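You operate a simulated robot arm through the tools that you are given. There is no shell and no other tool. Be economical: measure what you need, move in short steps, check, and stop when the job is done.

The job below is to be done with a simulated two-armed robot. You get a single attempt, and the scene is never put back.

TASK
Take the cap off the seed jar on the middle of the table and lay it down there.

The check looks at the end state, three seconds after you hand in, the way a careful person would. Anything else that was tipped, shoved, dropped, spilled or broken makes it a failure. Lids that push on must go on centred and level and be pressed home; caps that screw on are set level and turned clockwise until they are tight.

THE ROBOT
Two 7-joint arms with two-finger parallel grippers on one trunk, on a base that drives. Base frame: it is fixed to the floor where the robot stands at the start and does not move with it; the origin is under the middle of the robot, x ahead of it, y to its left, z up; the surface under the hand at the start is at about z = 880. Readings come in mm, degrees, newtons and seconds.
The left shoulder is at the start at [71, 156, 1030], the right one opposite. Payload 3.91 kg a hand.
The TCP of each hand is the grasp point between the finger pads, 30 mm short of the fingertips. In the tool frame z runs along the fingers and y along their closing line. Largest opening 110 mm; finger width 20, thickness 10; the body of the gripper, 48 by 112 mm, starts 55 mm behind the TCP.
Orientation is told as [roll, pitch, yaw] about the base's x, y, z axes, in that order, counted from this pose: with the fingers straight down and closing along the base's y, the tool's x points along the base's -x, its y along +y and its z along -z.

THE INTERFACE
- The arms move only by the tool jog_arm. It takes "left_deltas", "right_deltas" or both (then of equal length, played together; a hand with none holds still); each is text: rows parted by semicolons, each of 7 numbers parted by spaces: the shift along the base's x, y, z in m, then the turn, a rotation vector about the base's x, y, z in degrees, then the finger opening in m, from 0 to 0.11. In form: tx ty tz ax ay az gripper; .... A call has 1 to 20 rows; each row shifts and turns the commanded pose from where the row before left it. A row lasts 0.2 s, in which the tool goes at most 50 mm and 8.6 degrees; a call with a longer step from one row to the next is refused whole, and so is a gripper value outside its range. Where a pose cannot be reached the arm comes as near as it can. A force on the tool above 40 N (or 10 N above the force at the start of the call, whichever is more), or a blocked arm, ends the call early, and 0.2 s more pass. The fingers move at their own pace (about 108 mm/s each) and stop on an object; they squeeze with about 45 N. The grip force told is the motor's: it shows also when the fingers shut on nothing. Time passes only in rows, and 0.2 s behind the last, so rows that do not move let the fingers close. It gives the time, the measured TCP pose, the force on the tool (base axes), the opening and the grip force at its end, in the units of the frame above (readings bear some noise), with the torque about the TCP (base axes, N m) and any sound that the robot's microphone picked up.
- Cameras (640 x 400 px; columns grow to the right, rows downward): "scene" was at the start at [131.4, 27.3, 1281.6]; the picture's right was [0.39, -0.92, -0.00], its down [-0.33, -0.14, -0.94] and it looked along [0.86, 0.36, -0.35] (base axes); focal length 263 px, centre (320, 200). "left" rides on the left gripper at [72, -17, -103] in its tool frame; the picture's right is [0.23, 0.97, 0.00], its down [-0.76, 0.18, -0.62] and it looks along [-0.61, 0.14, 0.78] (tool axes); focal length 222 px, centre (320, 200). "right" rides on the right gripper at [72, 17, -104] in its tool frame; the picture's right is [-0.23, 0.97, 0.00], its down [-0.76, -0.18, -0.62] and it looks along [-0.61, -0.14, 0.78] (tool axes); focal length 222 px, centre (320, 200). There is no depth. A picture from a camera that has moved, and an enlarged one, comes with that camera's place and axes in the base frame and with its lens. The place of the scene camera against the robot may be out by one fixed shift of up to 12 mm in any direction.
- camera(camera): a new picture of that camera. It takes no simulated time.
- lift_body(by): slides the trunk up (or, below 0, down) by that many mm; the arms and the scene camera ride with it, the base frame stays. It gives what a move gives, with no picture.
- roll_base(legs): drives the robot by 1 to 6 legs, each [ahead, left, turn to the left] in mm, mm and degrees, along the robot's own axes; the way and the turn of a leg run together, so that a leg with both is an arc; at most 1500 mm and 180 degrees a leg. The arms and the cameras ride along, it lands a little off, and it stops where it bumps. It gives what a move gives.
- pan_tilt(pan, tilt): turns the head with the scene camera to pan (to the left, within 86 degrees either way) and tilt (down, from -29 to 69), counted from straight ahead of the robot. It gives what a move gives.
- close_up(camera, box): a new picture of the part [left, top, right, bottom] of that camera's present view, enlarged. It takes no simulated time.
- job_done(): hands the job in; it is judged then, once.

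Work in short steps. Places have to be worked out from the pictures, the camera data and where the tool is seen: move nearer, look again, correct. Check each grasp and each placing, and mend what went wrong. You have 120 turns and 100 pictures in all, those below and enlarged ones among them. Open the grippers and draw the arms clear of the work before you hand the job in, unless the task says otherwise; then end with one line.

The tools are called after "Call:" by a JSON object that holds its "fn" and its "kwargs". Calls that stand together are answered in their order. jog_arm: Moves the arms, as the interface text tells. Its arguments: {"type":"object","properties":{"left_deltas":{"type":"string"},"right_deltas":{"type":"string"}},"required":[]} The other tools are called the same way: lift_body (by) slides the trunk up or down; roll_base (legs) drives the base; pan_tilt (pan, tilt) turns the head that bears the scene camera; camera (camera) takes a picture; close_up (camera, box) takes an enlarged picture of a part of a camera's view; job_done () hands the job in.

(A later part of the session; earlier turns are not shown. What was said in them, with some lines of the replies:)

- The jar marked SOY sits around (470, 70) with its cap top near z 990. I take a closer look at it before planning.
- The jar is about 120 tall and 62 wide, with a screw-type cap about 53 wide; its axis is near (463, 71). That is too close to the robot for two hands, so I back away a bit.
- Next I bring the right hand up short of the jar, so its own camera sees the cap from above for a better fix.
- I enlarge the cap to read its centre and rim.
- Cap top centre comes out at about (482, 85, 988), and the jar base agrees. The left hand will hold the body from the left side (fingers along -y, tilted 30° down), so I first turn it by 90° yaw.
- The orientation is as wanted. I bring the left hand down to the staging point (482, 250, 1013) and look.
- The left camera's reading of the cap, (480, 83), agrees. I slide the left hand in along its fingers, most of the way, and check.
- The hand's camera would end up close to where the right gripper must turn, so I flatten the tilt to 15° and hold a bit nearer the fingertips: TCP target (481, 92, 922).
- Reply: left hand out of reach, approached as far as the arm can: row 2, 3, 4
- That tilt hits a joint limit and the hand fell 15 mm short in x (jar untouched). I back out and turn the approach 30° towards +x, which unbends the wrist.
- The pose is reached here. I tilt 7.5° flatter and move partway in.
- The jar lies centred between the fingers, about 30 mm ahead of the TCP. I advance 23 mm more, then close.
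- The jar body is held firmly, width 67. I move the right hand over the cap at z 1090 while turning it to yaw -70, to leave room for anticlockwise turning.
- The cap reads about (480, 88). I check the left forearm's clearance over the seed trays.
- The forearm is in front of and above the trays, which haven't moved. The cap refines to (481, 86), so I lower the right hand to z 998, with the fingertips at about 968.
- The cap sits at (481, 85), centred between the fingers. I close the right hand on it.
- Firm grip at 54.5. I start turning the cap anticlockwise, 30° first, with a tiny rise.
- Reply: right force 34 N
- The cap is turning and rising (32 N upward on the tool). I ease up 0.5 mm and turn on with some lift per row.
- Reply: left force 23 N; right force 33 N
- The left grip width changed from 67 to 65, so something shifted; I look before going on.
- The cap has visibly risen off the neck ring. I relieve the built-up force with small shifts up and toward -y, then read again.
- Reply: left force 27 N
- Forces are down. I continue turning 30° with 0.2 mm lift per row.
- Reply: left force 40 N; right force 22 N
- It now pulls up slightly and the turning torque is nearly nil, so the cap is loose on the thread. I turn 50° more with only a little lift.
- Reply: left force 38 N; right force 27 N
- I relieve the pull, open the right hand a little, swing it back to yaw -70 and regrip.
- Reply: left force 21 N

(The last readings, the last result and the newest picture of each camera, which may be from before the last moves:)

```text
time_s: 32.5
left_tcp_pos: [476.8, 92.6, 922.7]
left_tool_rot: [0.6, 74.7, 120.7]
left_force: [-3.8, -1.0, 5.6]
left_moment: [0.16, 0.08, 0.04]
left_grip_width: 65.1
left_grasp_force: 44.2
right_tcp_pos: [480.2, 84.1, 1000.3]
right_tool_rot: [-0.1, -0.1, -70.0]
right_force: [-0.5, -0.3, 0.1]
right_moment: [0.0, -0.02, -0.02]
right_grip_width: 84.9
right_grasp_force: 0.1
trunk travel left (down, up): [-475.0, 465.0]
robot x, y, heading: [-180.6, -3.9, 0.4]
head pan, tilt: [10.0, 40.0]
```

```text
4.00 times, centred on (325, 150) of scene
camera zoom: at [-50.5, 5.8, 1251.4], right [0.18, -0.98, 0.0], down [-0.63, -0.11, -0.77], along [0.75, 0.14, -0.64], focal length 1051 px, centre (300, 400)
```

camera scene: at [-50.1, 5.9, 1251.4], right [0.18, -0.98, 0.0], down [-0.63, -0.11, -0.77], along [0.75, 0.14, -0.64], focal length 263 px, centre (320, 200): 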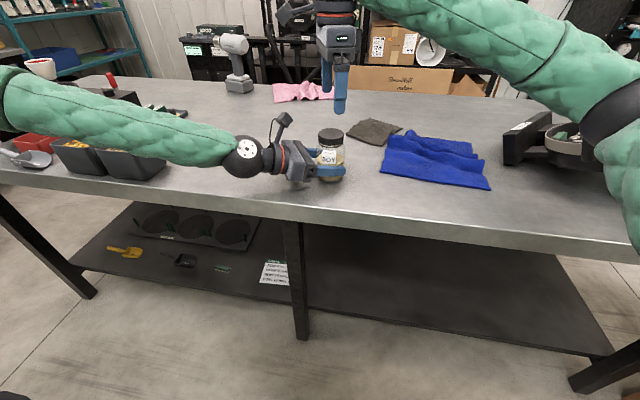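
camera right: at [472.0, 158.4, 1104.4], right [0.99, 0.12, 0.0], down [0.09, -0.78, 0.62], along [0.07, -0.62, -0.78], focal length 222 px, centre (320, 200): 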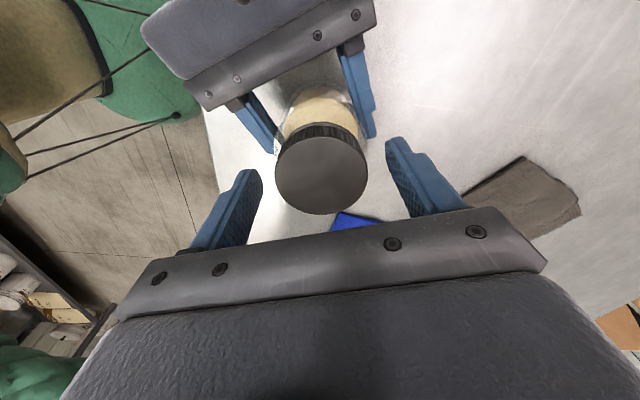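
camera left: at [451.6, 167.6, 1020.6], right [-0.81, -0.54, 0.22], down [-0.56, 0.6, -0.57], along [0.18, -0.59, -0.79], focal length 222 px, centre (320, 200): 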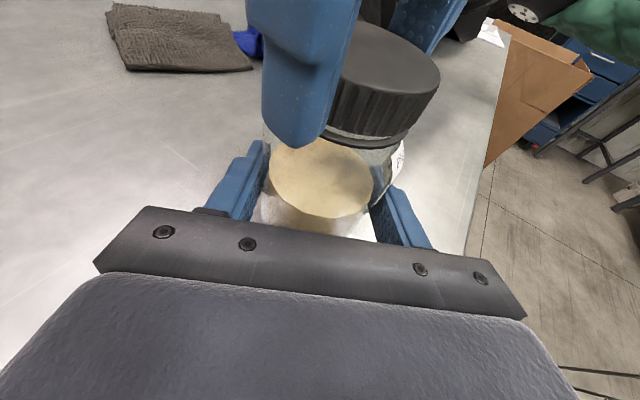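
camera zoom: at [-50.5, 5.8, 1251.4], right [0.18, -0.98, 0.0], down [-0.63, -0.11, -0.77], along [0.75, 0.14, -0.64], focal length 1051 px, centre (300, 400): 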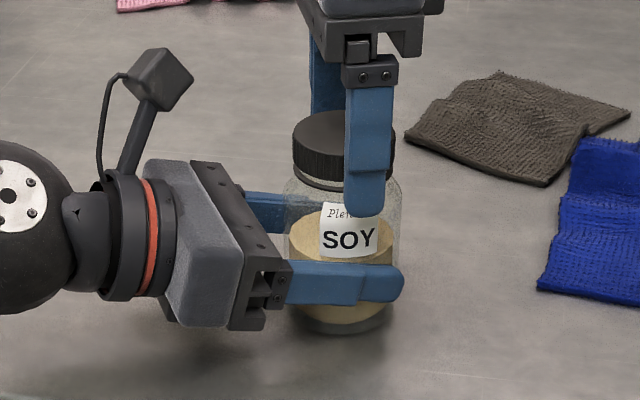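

The cap sits higher now with a gap below it. I regrip and turn the second stretch, checking for the thread's end.

Call:
{"fn": "jog_arm", "kwargs": {"right_deltas": "0 0 0 0 0 0 0.065;0 0 0 0 0 0 0.05;0 0 0 0 0 0 0.04;0 0 0 0 0 0 0.04"}}

Call:
{"fn": "jog_arm", "kwargs": {"right_deltas": "0 0 0.0001 0 0 6 0.04;0 0 0.0001 0 0 6 0.04;0 0 0.0001 0 0 6 0.04;0 0 0.0001 0 0 6 0.04;0 0 0.0001 0 0 6 0.04;0 0 0.0001 0 0 6 0.04;0 0 0.0001 0 0 6 0.04;0 0 0.0001 0 0 6 0.04;0 0 0.0001 0 0 6 0.04;0 0 0.0001 0 0 6 0.04"}}

Call:
{"fn": "close_up", "kwargs": {"camera": "scene", "box": [270, 100, 380, 200]}}

```text
time_s: 33.5
left_tcp_pos: [477.9, 90.6, 922.5]
left_tool_rot: [0.5, 74.8, 120.7]
left_force: [-13.5, -2.3, 7.0]
left_moment: [0.51, -0.94, -0.12]
left_grip_width: 65.2
left_grasp_force: 44.9
right_tcp_pos: [481.1, 85.1, 1001.8]
right_tool_rot: [0.0, 0.1, -70.1]
right_force: [15.1, 4.2, 0.8]
right_moment: [0.07, -0.2, -0.03]
right_grip_width: 53.7
right_grasp_force: 44.9
trunk travel left (down, up): [-475.0, 465.0]
robot x, y, heading: [-177.7, 1.7, 0.3]
head pan, tilt: [10.0, 40.0]
```

```text
time_s: 35.7
left_tcp_pos: [476.6, 90.7, 922.8]
left_tool_rot: [0.6, 74.7, 120.6]
left_force: [-28.8, -12.6, 6.5]
left_moment: [0.73, -1.25, -0.23]
left_grip_width: 65.1
left_grasp_force: 44.8
right_tcp_pos: [481.2, 84.8, 1001.7]
right_tool_rot: [-0.1, 0.1, -9.9]
right_force: [26.6, 11.6, -0.2]
right_moment: [0.17, -0.66, -0.03]
right_grip_width: 53.9
right_grasp_force: 45.1
trunk travel left (down, up): [-475.0, 465.0]
robot x, y, heading: [-180.6, -0.6, 0.2]
head pan, tilt: [10.0, 40.0]
```

```text
4.00 times, centred on (325, 150) of scene
camera zoom: at [-50.3, 5.9, 1251.4], right [0.18, -0.98, 0.0], down [-0.63, -0.11, -0.77], along [0.75, 0.14, -0.64], focal length 1051 px, centre (300, 400)
```

zoom: 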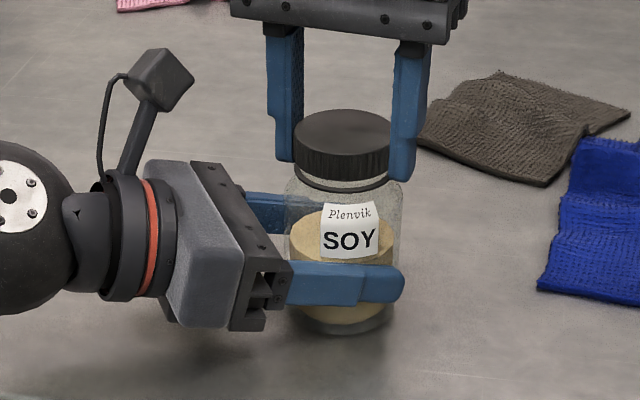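

Vertical force stays nil at this lift rate. There is a side load of 27 N, so I relieve it with +x and +y shifts while turning on.

Call:
{"fn": "jog_arm", "kwargs": {"right_deltas": "0.0004 0.0002 0.0001 0 0 0 0.04;0.0004 0.0002 0.0001 0 0 6 0.04;0.0002 0.0001 0.0001 0 0 6 0.04;0 0 0.0001 0 0 6 0.04;0 0 0.0001 0 0 6 0.04;0 0 0.0001 0 0 6 0.04;0 0 0.0001 0 0 6 0.04;0 0 0.0001 0 0 6 0.04;0 0 0.0001 0 0 6 0.04;0 0 0.0001 0 0 6 0.04;0 0 0.0001 0 0 6 0.04;0 0 0.0001 0 0 6 0.04;0 0 0.0001 0 0 6 0.04;0 0 0.0001 0 0 6 0.04"}}

Call:
{"fn": "close_up", "kwargs": {"camera": "scene", "box": [270, 100, 380, 200]}}

```text
time_s: 38.7
left_tcp_pos: [477.9, 90.7, 922.5]
left_tool_rot: [0.7, 74.7, 120.8]
left_force: [2.2, 1.5, 5.7]
left_moment: [0.02, 0.11, -0.03]
left_grip_width: 65.0
left_grasp_force: 45.0
right_tcp_pos: [482.5, 85.3, 1002.7]
right_tool_rot: [-0.1, 0.0, 68.1]
right_force: [-0.4, 0.1, -0.4]
right_moment: [0.03, 0.0, -0.03]
right_grip_width: 53.6
right_grasp_force: 45.1
trunk travel left (down, up): [-475.0, 465.0]
robot x, y, heading: [-177.0, -3.0, 0.2]
head pan, tilt: [10.0, 40.0]
```

```text
4.00 times, centred on (325, 150) of scene
camera zoom: at [-50.0, 6.0, 1251.4], right [0.18, -0.98, 0.0], down [-0.63, -0.11, -0.77], along [0.75, 0.14, -0.64], focal length 1051 px, centre (300, 400)
```

zoom: 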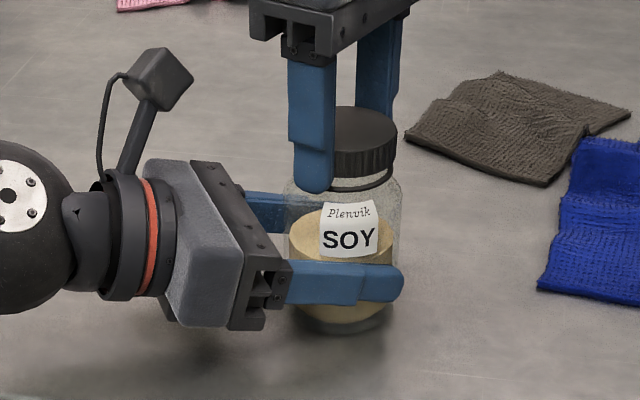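

All forces on the right hand are nil, so the cap seems free of the thread. I test by lifting in small steps.

Call:
{"fn": "jog_arm", "kwargs": {"right_deltas": "0 0 0.0005 0 0 0 0.04;0 0 0.001 0 0 0 0.04;0 0 0.001 0 0 0 0.04;0 0 0.001 0 0 0 0.04;0 0 0 0 0 0 0.04"}}

Call:
{"fn": "close_up", "kwargs": {"camera": "scene", "box": [270, 100, 380, 200]}}

```text
time_s: 39.9
left_tcp_pos: [477.0, 91.8, 922.3]
left_tool_rot: [0.8, 74.7, 120.8]
left_force: [2.5, 1.7, 4.6]
left_moment: [0.02, 0.08, 0.0]
left_grip_width: 65.2
left_grasp_force: 45.4
right_tcp_pos: [482.5, 84.7, 1006.4]
right_tool_rot: [0.0, 0.0, 68.0]
right_force: [0.2, -0.4, -0.8]
right_moment: [0.0, 0.02, 0.02]
right_grip_width: 54.0
right_grasp_force: 45.5
trunk travel left (down, up): [-475.0, 465.0]
robot x, y, heading: [-178.9, -2.9, 0.3]
head pan, tilt: [10.0, 40.0]
```

```text
4.00 times, centred on (325, 150) of scene
camera zoom: at [-50.0, 6.0, 1251.4], right [0.18, -0.98, 0.0], down [-0.63, -0.11, -0.77], along [0.75, 0.14, -0.64], focal length 1051 px, centre (300, 400)
```

zoom: 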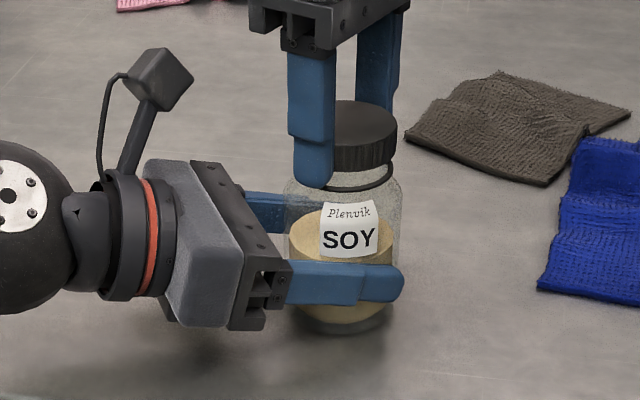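

The cap is free. I lift it straight up 80 mm.

Call:
{"fn": "jog_arm", "kwargs": {"right_deltas": "0 0 0.01 0 0 0 0.04;0 0 0.015 0 0 0 0.04;0 0 0.025 0 0 0 0.04;0 0 0.03 0 0 0 0.04;0 0 0 0 0 0 0.04"}}

Call:
{"fn": "camera", "kwargs": {"camera": "left"}}

Call:
{"fn": "camera", "kwargs": {"camera": "scene"}}

Call:
{"fn": "close_up", "kwargs": {"camera": "scene", "box": [270, 90, 390, 200]}}

```text
time_s: 41.1
left_tcp_pos: [478.4, 92.4, 921.2]
left_tool_rot: [0.9, 74.7, 120.8]
left_force: [-1.4, 1.7, 3.6]
left_moment: [0.02, 0.19, -0.06]
left_grip_width: 64.8
left_grasp_force: 44.9
right_tcp_pos: [479.7, 87.0, 1087.7]
right_tool_rot: [0.0, 0.1, 67.9]
right_force: [0.5, 0.0, -0.1]
right_moment: [0.02, 0.0, 0.0]
right_grip_width: 53.8
right_grasp_force: 44.9
trunk travel left (down, up): [-475.0, 465.0]
robot x, y, heading: [-177.2, 1.8, 0.2]
head pan, tilt: [10.0, 40.0]
```

```text
61 pictures are left
camera left: at [451.8, 167.4, 1019.2], right [-0.81, -0.54, 0.22], down [-0.56, 0.6, -0.57], along [0.17, -0.59, -0.79], focal length 222 px, centre (320, 200)
```

left: 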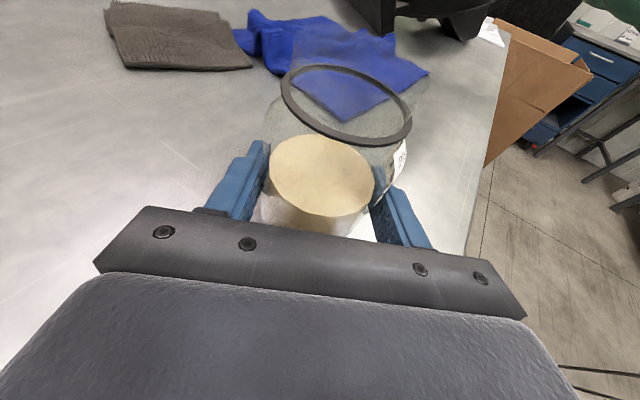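

```text
60 pictures are left
camera scene: at [-50.2, 6.0, 1251.4], right [0.18, -0.98, 0.0], down [-0.63, -0.11, -0.77], along [0.75, 0.14, -0.64], focal length 263 px, centre (320, 200)
```

scene: 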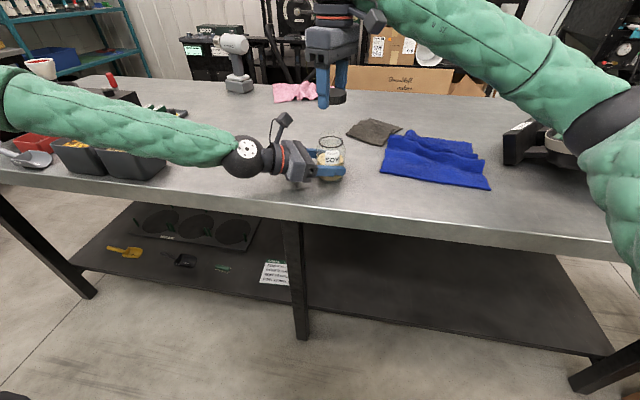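

```text
3.64 times, centred on (330, 145) of scene
camera zoom: at [-50.2, 6.0, 1251.4], right [0.18, -0.98, 0.0], down [-0.63, -0.11, -0.77], along [0.75, 0.14, -0.64], focal length 956 px, centre (284, 400)
```

zoom: 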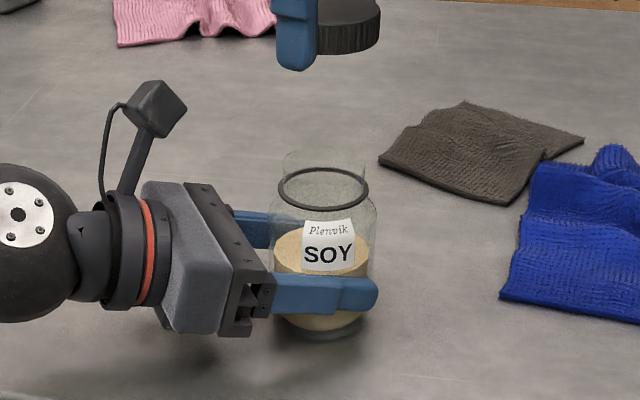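

The cap is off and the jar still stands on the table in the left hand's hold. I take the cap to about (600, 95), a clear patch behind the jar, and go down to z 940.

Call:
{"fn": "jog_arm", "kwargs": {"right_deltas": "0.04 0.003 0 0 0 0 0.04;0.04 0.003 0 0 0 0 0.04;0.04 0.003 0 0 0 0 0.04;0 0 -0.045 0 0 0 0.04;0 0 -0.045 0 0 0 0.04;0 0 -0.045 0 0 0 0.04;0 0 -0.013 0 0 0 0.04;0 0 0 0 0 0 0.04"}}

Call:
{"fn": "close_up", "kwargs": {"camera": "scene", "box": [260, 60, 400, 200]}}

Call:
{"fn": "camera", "kwargs": {"camera": "right"}}

```text
time_s: 42.9
left_tcp_pos: [477.8, 90.5, 922.4]
left_tool_rot: [0.6, 74.9, 120.7]
left_force: [0.5, -0.9, 2.7]
left_moment: [0.0, 0.08, -0.03]
left_grip_width: 65.3
left_grasp_force: 45.1
right_tcp_pos: [572.4, 90.3, 939.9]
right_tool_rot: [0.0, 0.0, 68.0]
right_force: [-0.3, 0.2, -0.4]
right_moment: [-0.02, -0.01, 0.0]
right_grip_width: 53.6
right_grasp_force: 45.1
right hand out of reach, approached as far as the arm can: row 3
trunk travel left (down, up): [-475.0, 465.0]
robot x, y, heading: [-180.2, -0.2, 0.3]
head pan, tilt: [10.0, 40.0]
```

```text
2.86 times, centred on (330, 130) of scene
camera zoom: at [-49.9, 5.9, 1251.3], right [0.18, -0.98, 0.0], down [-0.63, -0.11, -0.77], along [0.75, 0.14, -0.64], focal length 751 px, centre (291, 400)
```

zoom: 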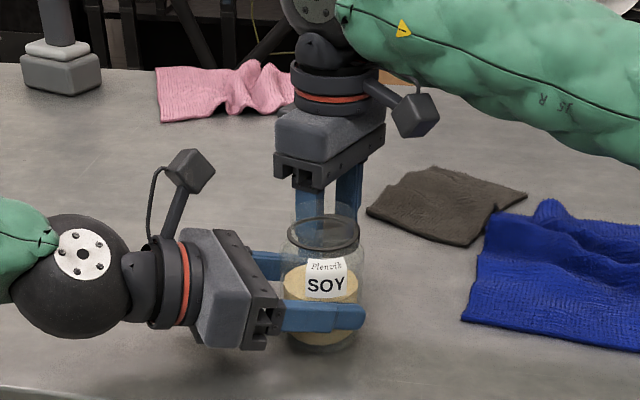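

```text
57 pictures are left
camera right: at [529.8, 30.8, 1042.3], right [-0.82, 0.58, 0.0], down [0.45, 0.64, 0.62], along [0.36, 0.51, -0.78], focal length 222 px, centre (320, 200)
```

right: 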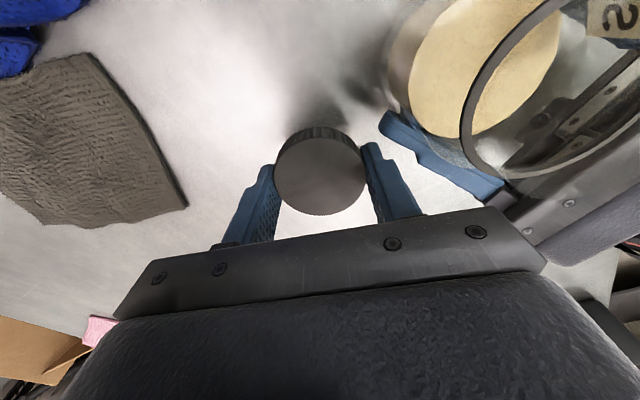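

At this yaw the arm runs out of reach at x 572, uncomfortably near the left fingers. I rise 40 mm, turn back to about yaw 10, and shift to x 605.

Call:
{"fn": "jog_arm", "kwargs": {"right_deltas": "0 0 0.04 0 0 0 0.04;0.004 0 0 0 0 -8.3 0.04;0.004 0 0 0 0 -8.3 0.04;0.004 0 0 0 0 -8.3 0.04;0.004 0 0 0 0 -8.3 0.04;0.004 0 0 0 0 -8.3 0.04;0.004 0 0 0 0 -8.3 0.04;0.004 0 0 0 0 -8.3 0.04;0 0 0 0 0 0 0.04"}}

Call:
{"fn": "camera", "kwargs": {"camera": "scene"}}

Call:
{"fn": "camera", "kwargs": {"camera": "right"}}

```text
time_s: 44.9
left_tcp_pos: [477.3, 91.6, 921.4]
left_tool_rot: [0.7, 74.7, 120.8]
left_force: [1.1, -1.4, 2.4]
left_moment: [0.06, 0.0, -0.04]
left_grip_width: 65.2
left_grasp_force: 44.9
right_tcp_pos: [599.6, 90.8, 978.9]
right_tool_rot: [0.0, 0.1, 9.7]
right_force: [0.1, -0.2, 0.4]
right_moment: [0.04, -0.03, -0.04]
right_grip_width: 53.6
right_grasp_force: 44.5
trunk travel left (down, up): [-475.0, 465.0]
robot x, y, heading: [-179.7, -2.6, 0.1]
head pan, tilt: [10.0, 40.0]
```

```text
56 pictures are left
camera scene: at [-49.8, 5.8, 1251.3], right [0.18, -0.98, 0.0], down [-0.63, -0.11, -0.77], along [0.75, 0.14, -0.64], focal length 263 px, centre (320, 200)
```

scene: 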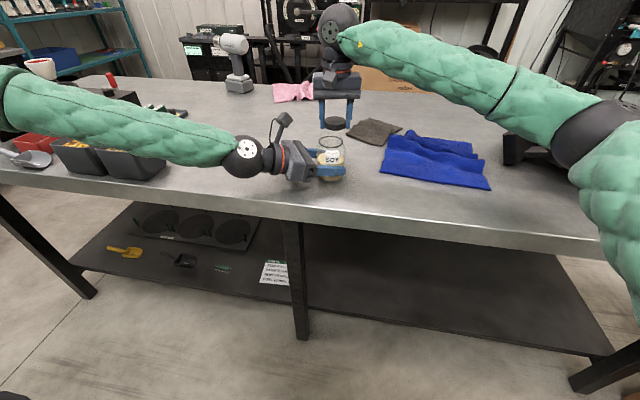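

```text
55 pictures are left
camera right: at [526.0, 95.8, 1082.2], right [0.06, 1.0, 0.0], down [0.78, -0.05, 0.62], along [0.62, -0.04, -0.78], focal length 222 px, centre (320, 200)
```

right: 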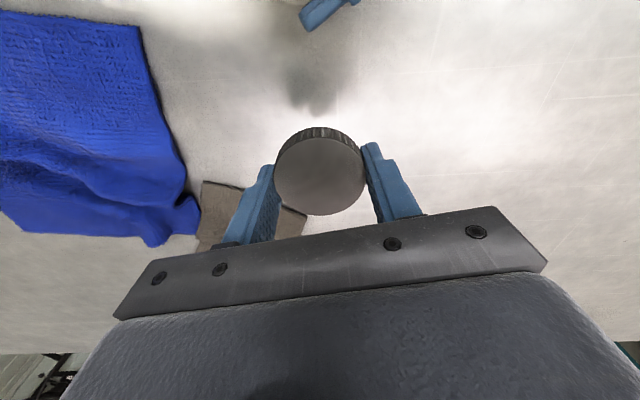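

Clear of both cloths and the left hand. I lower to about z 924 and then go on in fine steps, feeling for the table.

Call:
{"fn": "jog_arm", "kwargs": {"right_deltas": "0 0 -0.025 0 0 0 0.04;0 0 -0.02 0 0 0 0.04;0 0 -0.01 0 0 0 0.04;0 0 0 0 0 0 0.04"}}

Call:
{"fn": "close_up", "kwargs": {"camera": "scene", "box": [290, 80, 370, 150]}}

Call:
{"fn": "jog_arm", "kwargs": {"right_deltas": "0 0 -0.001 0 0 0 0.04;0 0 -0.001 0 0 0 0.04;0 0 -0.001 0 0 0 0.04;0 0 -0.001 0 0 0 0.04;0 0 0 0 0 0 0.04"}}

```text
time_s: 45.9
left_tcp_pos: [476.9, 92.0, 921.7]
left_tool_rot: [0.7, 74.8, 120.8]
left_force: [-1.0, 1.4, 1.2]
left_moment: [0.06, 0.07, 0.03]
left_grip_width: 65.2
left_grasp_force: 44.9
right_tcp_pos: [600.0, 91.4, 924.3]
right_tool_rot: [0.0, 0.0, 10.0]
right_force: [0.3, 0.8, 0.9]
right_moment: [0.0, 0.0, 0.01]
right_grip_width: 53.9
right_grasp_force: 45.2
trunk travel left (down, up): [-475.0, 465.0]
robot x, y, heading: [-180.1, -2.4, 0.2]
head pan, tilt: [10.0, 40.0]
```

```text
5.71 times, centred on (330, 115) of scene
camera zoom: at [-50.0, 5.9, 1251.3], right [0.18, -0.98, 0.0], down [-0.63, -0.11, -0.77], along [0.75, 0.14, -0.64], focal length 1502 px, centre (263, 686)
```

zoom: 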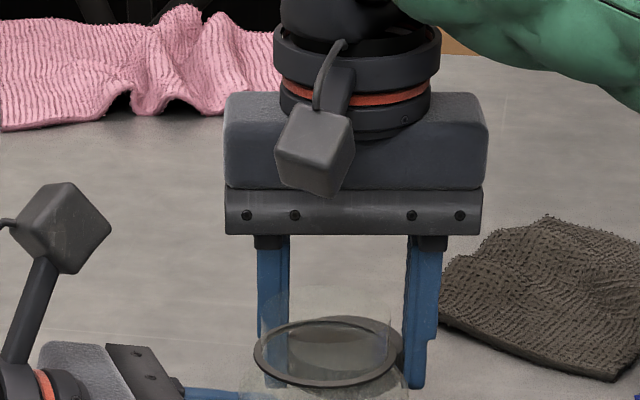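

```text
time_s: 47.1
left_tcp_pos: [476.9, 91.5, 921.8]
left_tool_rot: [0.6, 74.7, 120.8]
left_force: [-1.7, 0.3, 0.8]
left_moment: [0.06, 0.04, 0.0]
left_grip_width: 65.3
left_grasp_force: 45.1
right_tcp_pos: [599.5, 90.7, 920.7]
right_tool_rot: [0.0, 0.0, 9.9]
right_force: [0.0, 0.2, -0.5]
right_moment: [-0.01, 0.03, 0.0]
right_grip_width: 53.7
right_grasp_force: 45.4
trunk travel left (down, up): [-475.0, 465.0]
robot x, y, heading: [-182.3, 0.1, 0.2]
head pan, tilt: [10.0, 40.0]
```

No contact yet; I carry on in 1 mm steps.

Call:
{"fn": "jog_arm", "kwargs": {"right_deltas": "0 0 -0.001 0 0 0 0.04;0 0 -0.001 0 0 0 0.04;0 0 -0.001 0 0 0 0.04;0 0 -0.001 0 0 0 0.04;0 0 0 0 0 0 0.04"}}

Call:
{"fn": "camera", "kwargs": {"camera": "left"}}

```text
time_s: 48.3
left_tcp_pos: [478.3, 91.1, 921.7]
left_tool_rot: [0.7, 74.6, 120.9]
left_force: [-1.5, 0.7, 0.4]
left_moment: [0.11, 0.06, 0.02]
left_grip_width: 65.1
left_grasp_force: 44.5
right_tcp_pos: [600.2, 90.9, 918.0]
right_tool_rot: [0.0, -0.1, 9.8]
right_force: [-0.3, 0.1, 0.1]
right_moment: [0.0, 0.02, 0.01]
right_grip_width: 53.9
right_grasp_force: 45.2
trunk travel left (down, up): [-475.0, 465.0]
robot x, y, heading: [-176.9, -4.7, 0.4]
head pan, tilt: [10.0, 40.0]
```

```text
53 pictures are left
camera left: at [452.2, 167.3, 1019.2], right [-0.81, -0.54, 0.22], down [-0.56, 0.6, -0.57], along [0.17, -0.59, -0.79], focal length 222 px, centre (320, 200)
```

left: 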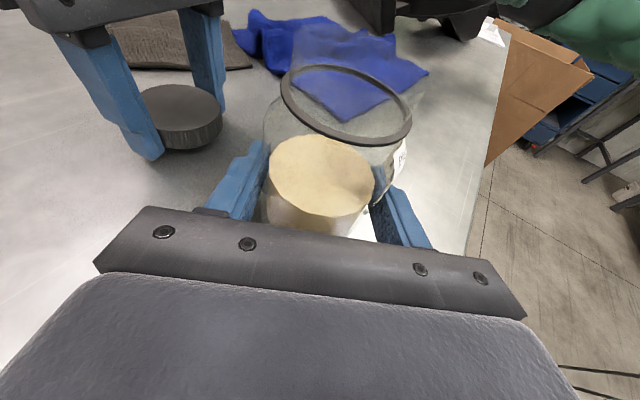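

The cap bottom is about level with the fingertips, some mm above the table. On in 1 mm steps.

Call:
{"fn": "jog_arm", "kwargs": {"right_deltas": "0 0 -0.001 0 0 0 0.04;0 0 -0.001 0 0 0 0.04;0 0 -0.001 0 0 0 0.04;0 0 0 0 0 0 0.04"}}

Call:
{"fn": "jog_arm", "kwargs": {"right_deltas": "0 0 -0.0007 0 0 0 0.04;0 0 -0.0007 0 0 0 0.04;0 0 0 0 0 0 0.04"}}

```text
time_s: 49.3
left_tcp_pos: [476.5, 92.3, 921.6]
left_tool_rot: [0.7, 74.6, 120.7]
left_force: [-1.2, -0.4, 1.0]
left_moment: [0.07, 0.0, 0.0]
left_grip_width: 65.4
left_grasp_force: 45.5
right_tcp_pos: [600.2, 91.0, 914.0]
right_tool_rot: [0.0, 0.0, 9.9]
right_force: [0.4, -0.3, -0.2]
right_moment: [-0.02, 0.01, 0.0]
right_grip_width: 53.6
right_grasp_force: 45.2
trunk travel left (down, up): [-475.0, 465.0]
robot x, y, heading: [-177.8, -0.2, -0.0]
head pan, tilt: [10.0, 40.0]
```

```text
time_s: 50.1
left_tcp_pos: [477.9, 91.0, 922.5]
left_tool_rot: [0.7, 74.7, 120.7]
left_force: [-1.2, -0.3, 0.7]
left_moment: [0.07, -0.01, 0.03]
left_grip_width: 65.0
left_grasp_force: 44.8
right_tcp_pos: [599.9, 91.4, 911.8]
right_tool_rot: [0.0, 0.0, 9.9]
right_force: [0.0, -0.4, -0.1]
right_moment: [0.03, 0.01, -0.01]
right_grip_width: 54.0
right_grasp_force: 44.9
trunk travel left (down, up): [-475.0, 465.0]
robot x, y, heading: [-177.7, 2.5, 0.1]
head pan, tilt: [10.0, 40.0]
```

Still no contact at TCP 912; I take two more small stretches.

Call:
{"fn": "jog_arm", "kwargs": {"right_deltas": "0 0 -0.0005 0 0 0 0.04;0 0 -0.0005 0 0 0 0.04;0 0 -0.0005 0 0 0 0.04;0 0 0 0 0 0 0.04"}}

Call:
{"fn": "camera", "kwargs": {"camera": "left"}}

Call:
{"fn": "close_up", "kwargs": {"camera": "left", "box": [60, 30, 260, 180]}}

```text
time_s: 51.1
left_tcp_pos: [477.7, 90.7, 922.7]
left_tool_rot: [0.7, 74.7, 120.8]
left_force: [0.4, -0.5, 1.1]
left_moment: [0.07, -0.05, -0.02]
left_grip_width: 65.3
left_grasp_force: 45.1
right_tcp_pos: [600.1, 91.0, 909.7]
right_tool_rot: [-0.1, 0.0, 9.9]
right_force: [-0.4, -0.7, -1.2]
right_moment: [0.02, -0.01, -0.02]
right_grip_width: 53.7
right_grasp_force: 44.8
trunk travel left (down, up): [-475.0, 465.0]
robot x, y, heading: [-179.1, -1.1, 0.2]
head pan, tilt: [10.0, 40.0]
```

```text
52 pictures are left
camera left: at [452.2, 167.3, 1019.2], right [-0.81, -0.54, 0.22], down [-0.56, 0.6, -0.57], along [0.17, -0.59, -0.79], focal length 222 px, centre (320, 200)
```

left: 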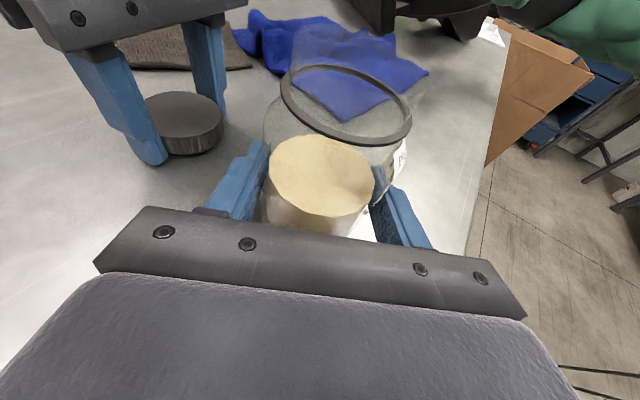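

```text
2.67 times, centred on (160, 105) of left
camera zoom: at [452.2, 167.3, 1019.2], right [-0.81, -0.54, 0.22], down [-0.56, 0.6, -0.57], along [0.17, -0.59, -0.79], focal length 592 px, centre (747, 453)
```

zoom: 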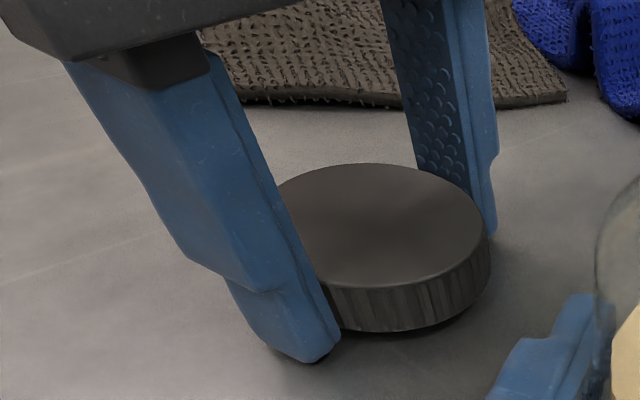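

Fingertips and cap are just about at the table. I go on until contact shows.

Call:
{"fn": "jog_arm", "kwargs": {"right_deltas": "0 0 -0.0005 0 0 0 0.04;0 0 -0.0005 0 0 0 0.04;0 0 -0.0005 0 0 0 0.04;0 0 0 0 0 0 0.04"}}

```text
time_s: 52.1
left_tcp_pos: [479.1, 91.1, 922.3]
left_tool_rot: [0.8, 74.6, 120.8]
left_force: [-0.6, -0.5, 0.1]
left_moment: [0.02, 0.0, 0.01]
left_grip_width: 65.1
left_grasp_force: 45.0
right_tcp_pos: [601.5, 90.1, 910.7]
right_tool_rot: [0.0, -0.1, 10.0]
right_force: [2.7, 1.2, 11.8]
right_moment: [-0.37, -0.02, 0.12]
right_grip_width: 53.8
right_grasp_force: 45.2
trunk travel left (down, up): [-475.0, 465.0]
robot x, y, heading: [-178.5, 1.3, 0.0]
head pan, tilt: [10.0, 40.0]
```

Contact: 12 N up. I ease off slightly and open slowly.

Call:
{"fn": "jog_arm", "kwargs": {"right_deltas": "0 0 0.0003 0 0 0 0.04;0 0 0 0 0 0 0.054;0 0 0 0 0 0 0.057;0 0 0 0 0 0 0.062;0 0 0 0 0 0 0.07;0 0 0 0 0 0 0.08;0 0 0 0 0 0 0.08"}}

Call:
{"fn": "close_up", "kwargs": {"camera": "left", "box": [60, 30, 260, 180]}}

```text
time_s: 53.7
left_tcp_pos: [476.0, 90.6, 922.8]
left_tool_rot: [0.6, 74.8, 120.7]
left_force: [-0.5, 0.1, 0.3]
left_moment: [0.03, -0.02, -0.02]
left_grip_width: 65.1
left_grasp_force: 45.3
right_tcp_pos: [599.6, 90.7, 909.2]
right_tool_rot: [0.1, 0.0, 9.9]
right_force: [-2.7, -3.6, 17.3]
right_moment: [-0.1, 0.17, 0.12]
right_grip_width: 78.7
right_grasp_force: 0.1
trunk travel left (down, up): [-475.0, 465.0]
robot x, y, heading: [-180.0, 0.9, 0.1]
head pan, tilt: [10.0, 40.0]
```

```text
2.67 times, centred on (160, 105) of left
camera zoom: at [451.3, 166.7, 1019.9], right [-0.81, -0.54, 0.22], down [-0.56, 0.6, -0.57], along [0.17, -0.59, -0.79], focal length 592 px, centre (747, 453)
```

zoom: 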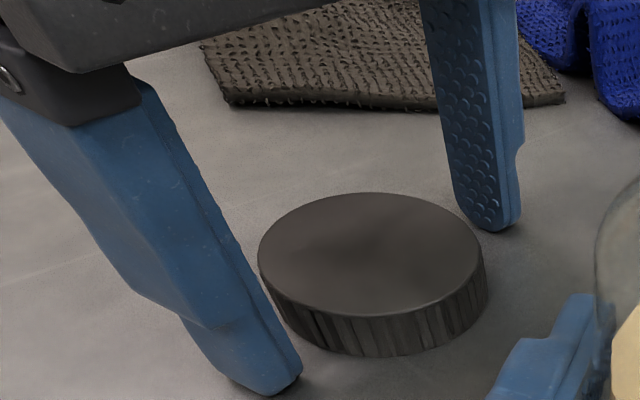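

The cap lies flat on the table. I raise the right hand straight up and away to the right.

Call:
{"fn": "jog_arm", "kwargs": {"right_deltas": "0 0 0.01 0 0 0 0.08;0 0 0.03 0 0 0 0.08;0 0 0.045 0 0 0 0.08;0 0 0.045 0 0 0 0.08;0 0 0.045 0 0 0 0.08;0 0 0.045 0 0 0 0.08;0 -0.045 0.02 0 0 0 0.08;0 -0.045 0.02 0 0 0 0.08;0 -0.045 0 0 0 0 0.08;0 -0.045 0 0 0 0 0.08;0 0 0 0 0 0 0.08"}}

Call:
{"fn": "camera", "kwargs": {"camera": "scene"}}

Call:
{"fn": "close_up", "kwargs": {"camera": "scene", "box": [260, 90, 380, 200]}}

```text
time_s: 56.1
left_tcp_pos: [476.7, 93.1, 922.7]
left_tool_rot: [0.8, 74.7, 120.9]
left_force: [-0.8, 2.9, 3.2]
left_moment: [0.15, -0.03, 0.04]
left_grip_width: 65.3
left_grasp_force: 44.6
right_tcp_pos: [599.0, -88.7, 1168.7]
right_tool_rot: [-0.1, 0.0, 9.9]
right_force: [0.3, 0.2, 0.7]
right_moment: [0.01, 0.0, -0.01]
right_grip_width: 79.8
right_grasp_force: 0.0
trunk travel left (down, up): [-475.0, 465.0]
robot x, y, heading: [-179.3, 2.2, 0.5]
head pan, tilt: [10.0, 40.0]
```

```text
49 pictures are left
camera scene: at [-49.9, 6.6, 1251.4], right [0.18, -0.98, 0.0], down [-0.63, -0.11, -0.77], along [0.75, 0.14, -0.64], focal length 263 px, centre (320, 200)
```

scene: 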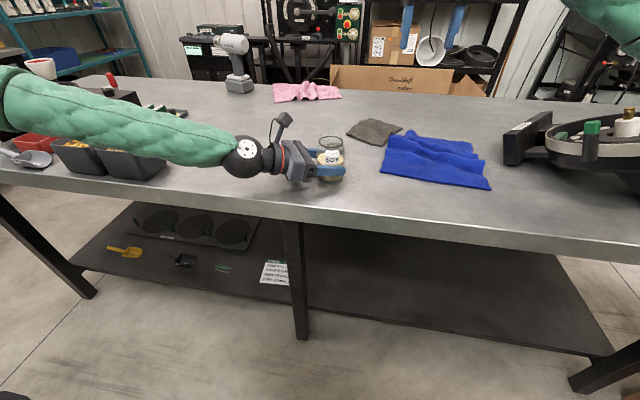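

```text
3.64 times, centred on (320, 145) of scene
camera zoom: at [-49.9, 6.6, 1251.4], right [0.18, -0.98, 0.0], down [-0.63, -0.11, -0.77], along [0.75, 0.14, -0.64], focal length 956 px, centre (320, 400)
```

zoom: 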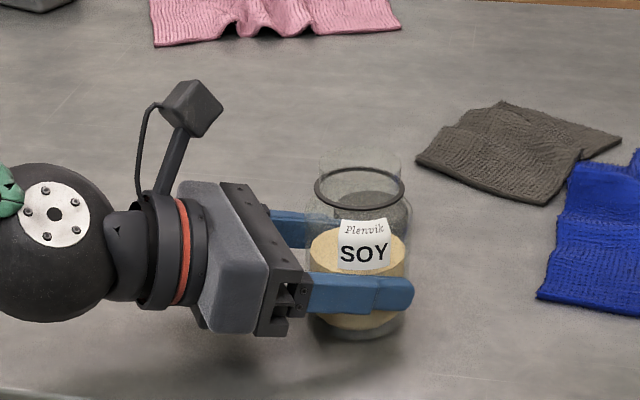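

The cap rests flat behind the jar. Before letting go of the jar I lower the left hand a touch, to be sure the jar stands on the table.

Call:
{"fn": "jog_arm", "kwargs": {"left_deltas": "0 0 -0.0005 0 0 0 0.05;0 0 0 0 0 0 0.05"}}

```text
time_s: 56.7
left_tcp_pos: [477.7, 91.3, 922.0]
left_tool_rot: [0.5, 74.7, 120.7]
left_force: [3.4, -2.9, 6.1]
left_moment: [0.04, -0.13, -0.09]
left_grip_width: 65.0
left_grasp_force: 45.7
right_tcp_pos: [599.6, -89.6, 1169.0]
right_tool_rot: [0.1, 0.0, 9.9]
right_force: [0.4, 0.9, 0.3]
right_moment: [-0.02, -0.03, -0.03]
right_grip_width: 80.0
right_grasp_force: 0.1
trunk travel left (down, up): [-475.0, 465.0]
robot x, y, heading: [-180.0, 3.7, 0.5]
head pan, tilt: [10.0, 40.0]
```

The upward force grew, so the jar is standing on the table. I open the left fingers slowly.

Call:
{"fn": "jog_arm", "kwargs": {"left_deltas": "0 0 0 0 0 0 0.064;0 0 0 0 0 0 0.067;0 0 0 0 0 0 0.07;0 0 0 0 0 0 0.075;0 0 0 0 0 0 0.085;0 0 0 0 0 0 0.1;0 0 0 0 0 0 0.11;0 0 0 0 0 0 0.11"}}

Call:
{"fn": "camera", "kwargs": {"camera": "left"}}

Call:
{"fn": "close_up", "kwargs": {"camera": "scene", "box": [260, 90, 380, 200]}}

```text
time_s: 58.5
left_tcp_pos: [478.8, 91.5, 921.9]
left_tool_rot: [0.8, 74.7, 121.0]
left_force: [1.1, 0.8, -0.7]
left_moment: [0.0, -0.01, -0.01]
left_grip_width: 110.1
left_grasp_force: 0.1
right_tcp_pos: [599.3, -89.6, 1168.2]
right_tool_rot: [0.0, 0.0, 9.9]
right_force: [-0.5, -0.2, -0.1]
right_moment: [0.0, 0.0, 0.04]
right_grip_width: 80.0
right_grasp_force: 0.1
trunk travel left (down, up): [-475.0, 465.0]
robot x, y, heading: [-182.2, -0.3, 0.2]
head pan, tilt: [10.0, 40.0]
```

```text
47 pictures are left
camera left: at [452.2, 167.5, 1018.6], right [-0.81, -0.54, 0.22], down [-0.56, 0.6, -0.57], along [0.17, -0.59, -0.79], focal length 222 px, centre (320, 200)
```

left: 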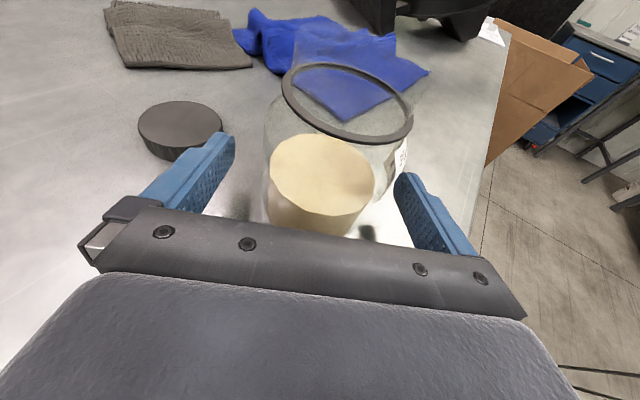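

```text
3.64 times, centred on (320, 145) of scene
camera zoom: at [-49.8, 5.8, 1251.3], right [0.18, -0.98, 0.0], down [-0.63, -0.11, -0.77], along [0.75, 0.14, -0.64], focal length 956 px, centre (320, 400)
```

zoom: 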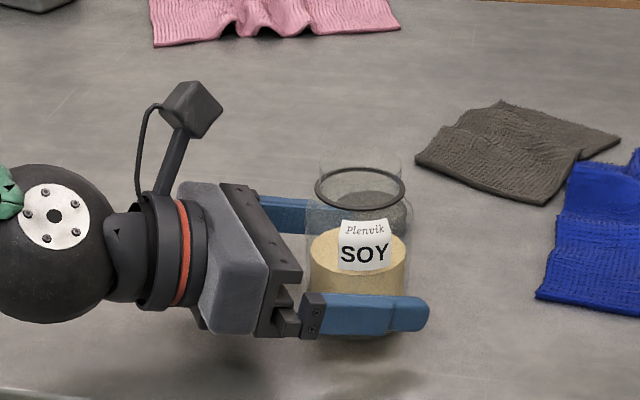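

The jar stands upright and free. I draw the left hand back along its approach line, then up.

Call:
{"fn": "jog_arm", "kwargs": {"left_deltas": "-0.01 0.0172 0.005 0 0 0 0.11;-0.01 0.0172 0.005 0 0 0 0.11;-0.01 0.0172 0.006 0 0 0 0.11;-0.01 0.0172 0.008 0 0 0 0.11;0 0.005 0.03 0 0 0 0.11;0 0.005 0.04 0 0 0 0.11;0 0.005 0.04 0 0 0 0.11;0 0.005 0.04 0 0 0 0.11;0 0.005 0.04 0 0 0 0.11;0 0.005 0.04 0 0 0 0.11;0 0 0 0 0 0 0.11"}}

Call:
{"fn": "camera", "kwargs": {"camera": "scene"}}

Call:
{"fn": "close_up", "kwargs": {"camera": "scene", "box": [260, 90, 380, 200]}}

```text
time_s: 60.9
left_tcp_pos: [437.5, 190.8, 1175.1]
left_tool_rot: [0.9, 74.7, 121.1]
left_force: [0.3, 0.3, 0.1]
left_moment: [0.01, 0.0, -0.01]
left_grip_width: 109.9
left_grasp_force: 0.1
right_tcp_pos: [599.4, -87.5, 1168.6]
right_tool_rot: [0.0, 0.0, 9.9]
right_force: [-0.5, 0.2, 0.5]
right_moment: [0.03, -0.01, 0.03]
right_grip_width: 80.1
right_grasp_force: 0.1
trunk travel left (down, up): [-475.0, 465.0]
robot x, y, heading: [-178.9, 2.0, 0.1]
head pan, tilt: [10.0, 40.0]
```

```text
45 pictures are left
camera scene: at [-49.4, 6.2, 1251.2], right [0.18, -0.98, 0.0], down [-0.63, -0.11, -0.77], along [0.75, 0.14, -0.64], focal length 263 px, centre (320, 200)
```

scene: 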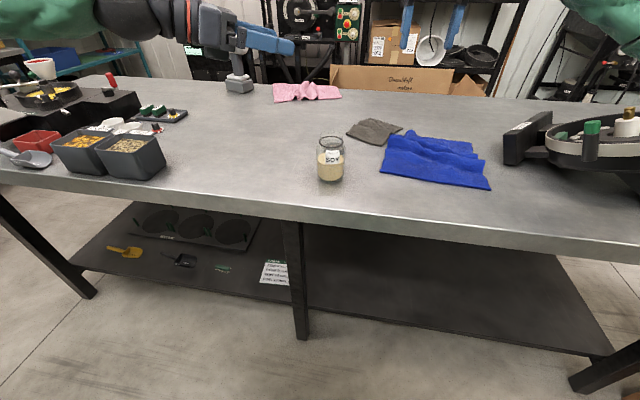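

```text
3.64 times, centred on (320, 145) of scene
camera zoom: at [-49.4, 6.2, 1251.2], right [0.18, -0.98, 0.0], down [-0.63, -0.11, -0.77], along [0.75, 0.14, -0.64], focal length 956 px, centre (320, 400)
```

zoom: 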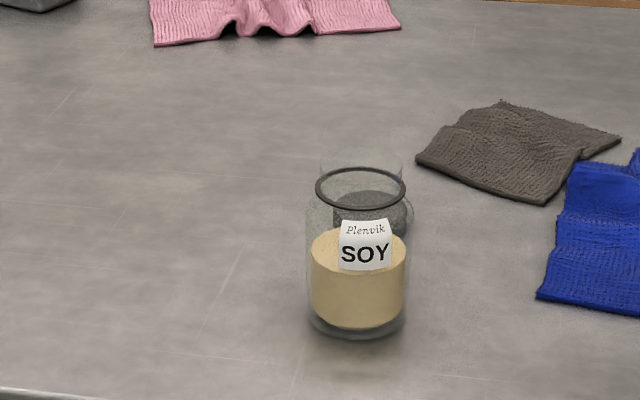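

The jar stands upright, open and unspilled in its old place. The cap lies flat on the table behind it, the trays, cloths and other things have not moved, and both hands are open and clear, so I hand in.

Call:
{"fn": "job_done", "kwargs": {}}

```text
The job is handed in.
```

The cap is off the SOY seed jar and lies flat on the table behind it; the jar stands upright with nothing spilled, and nothing else was disturbed.
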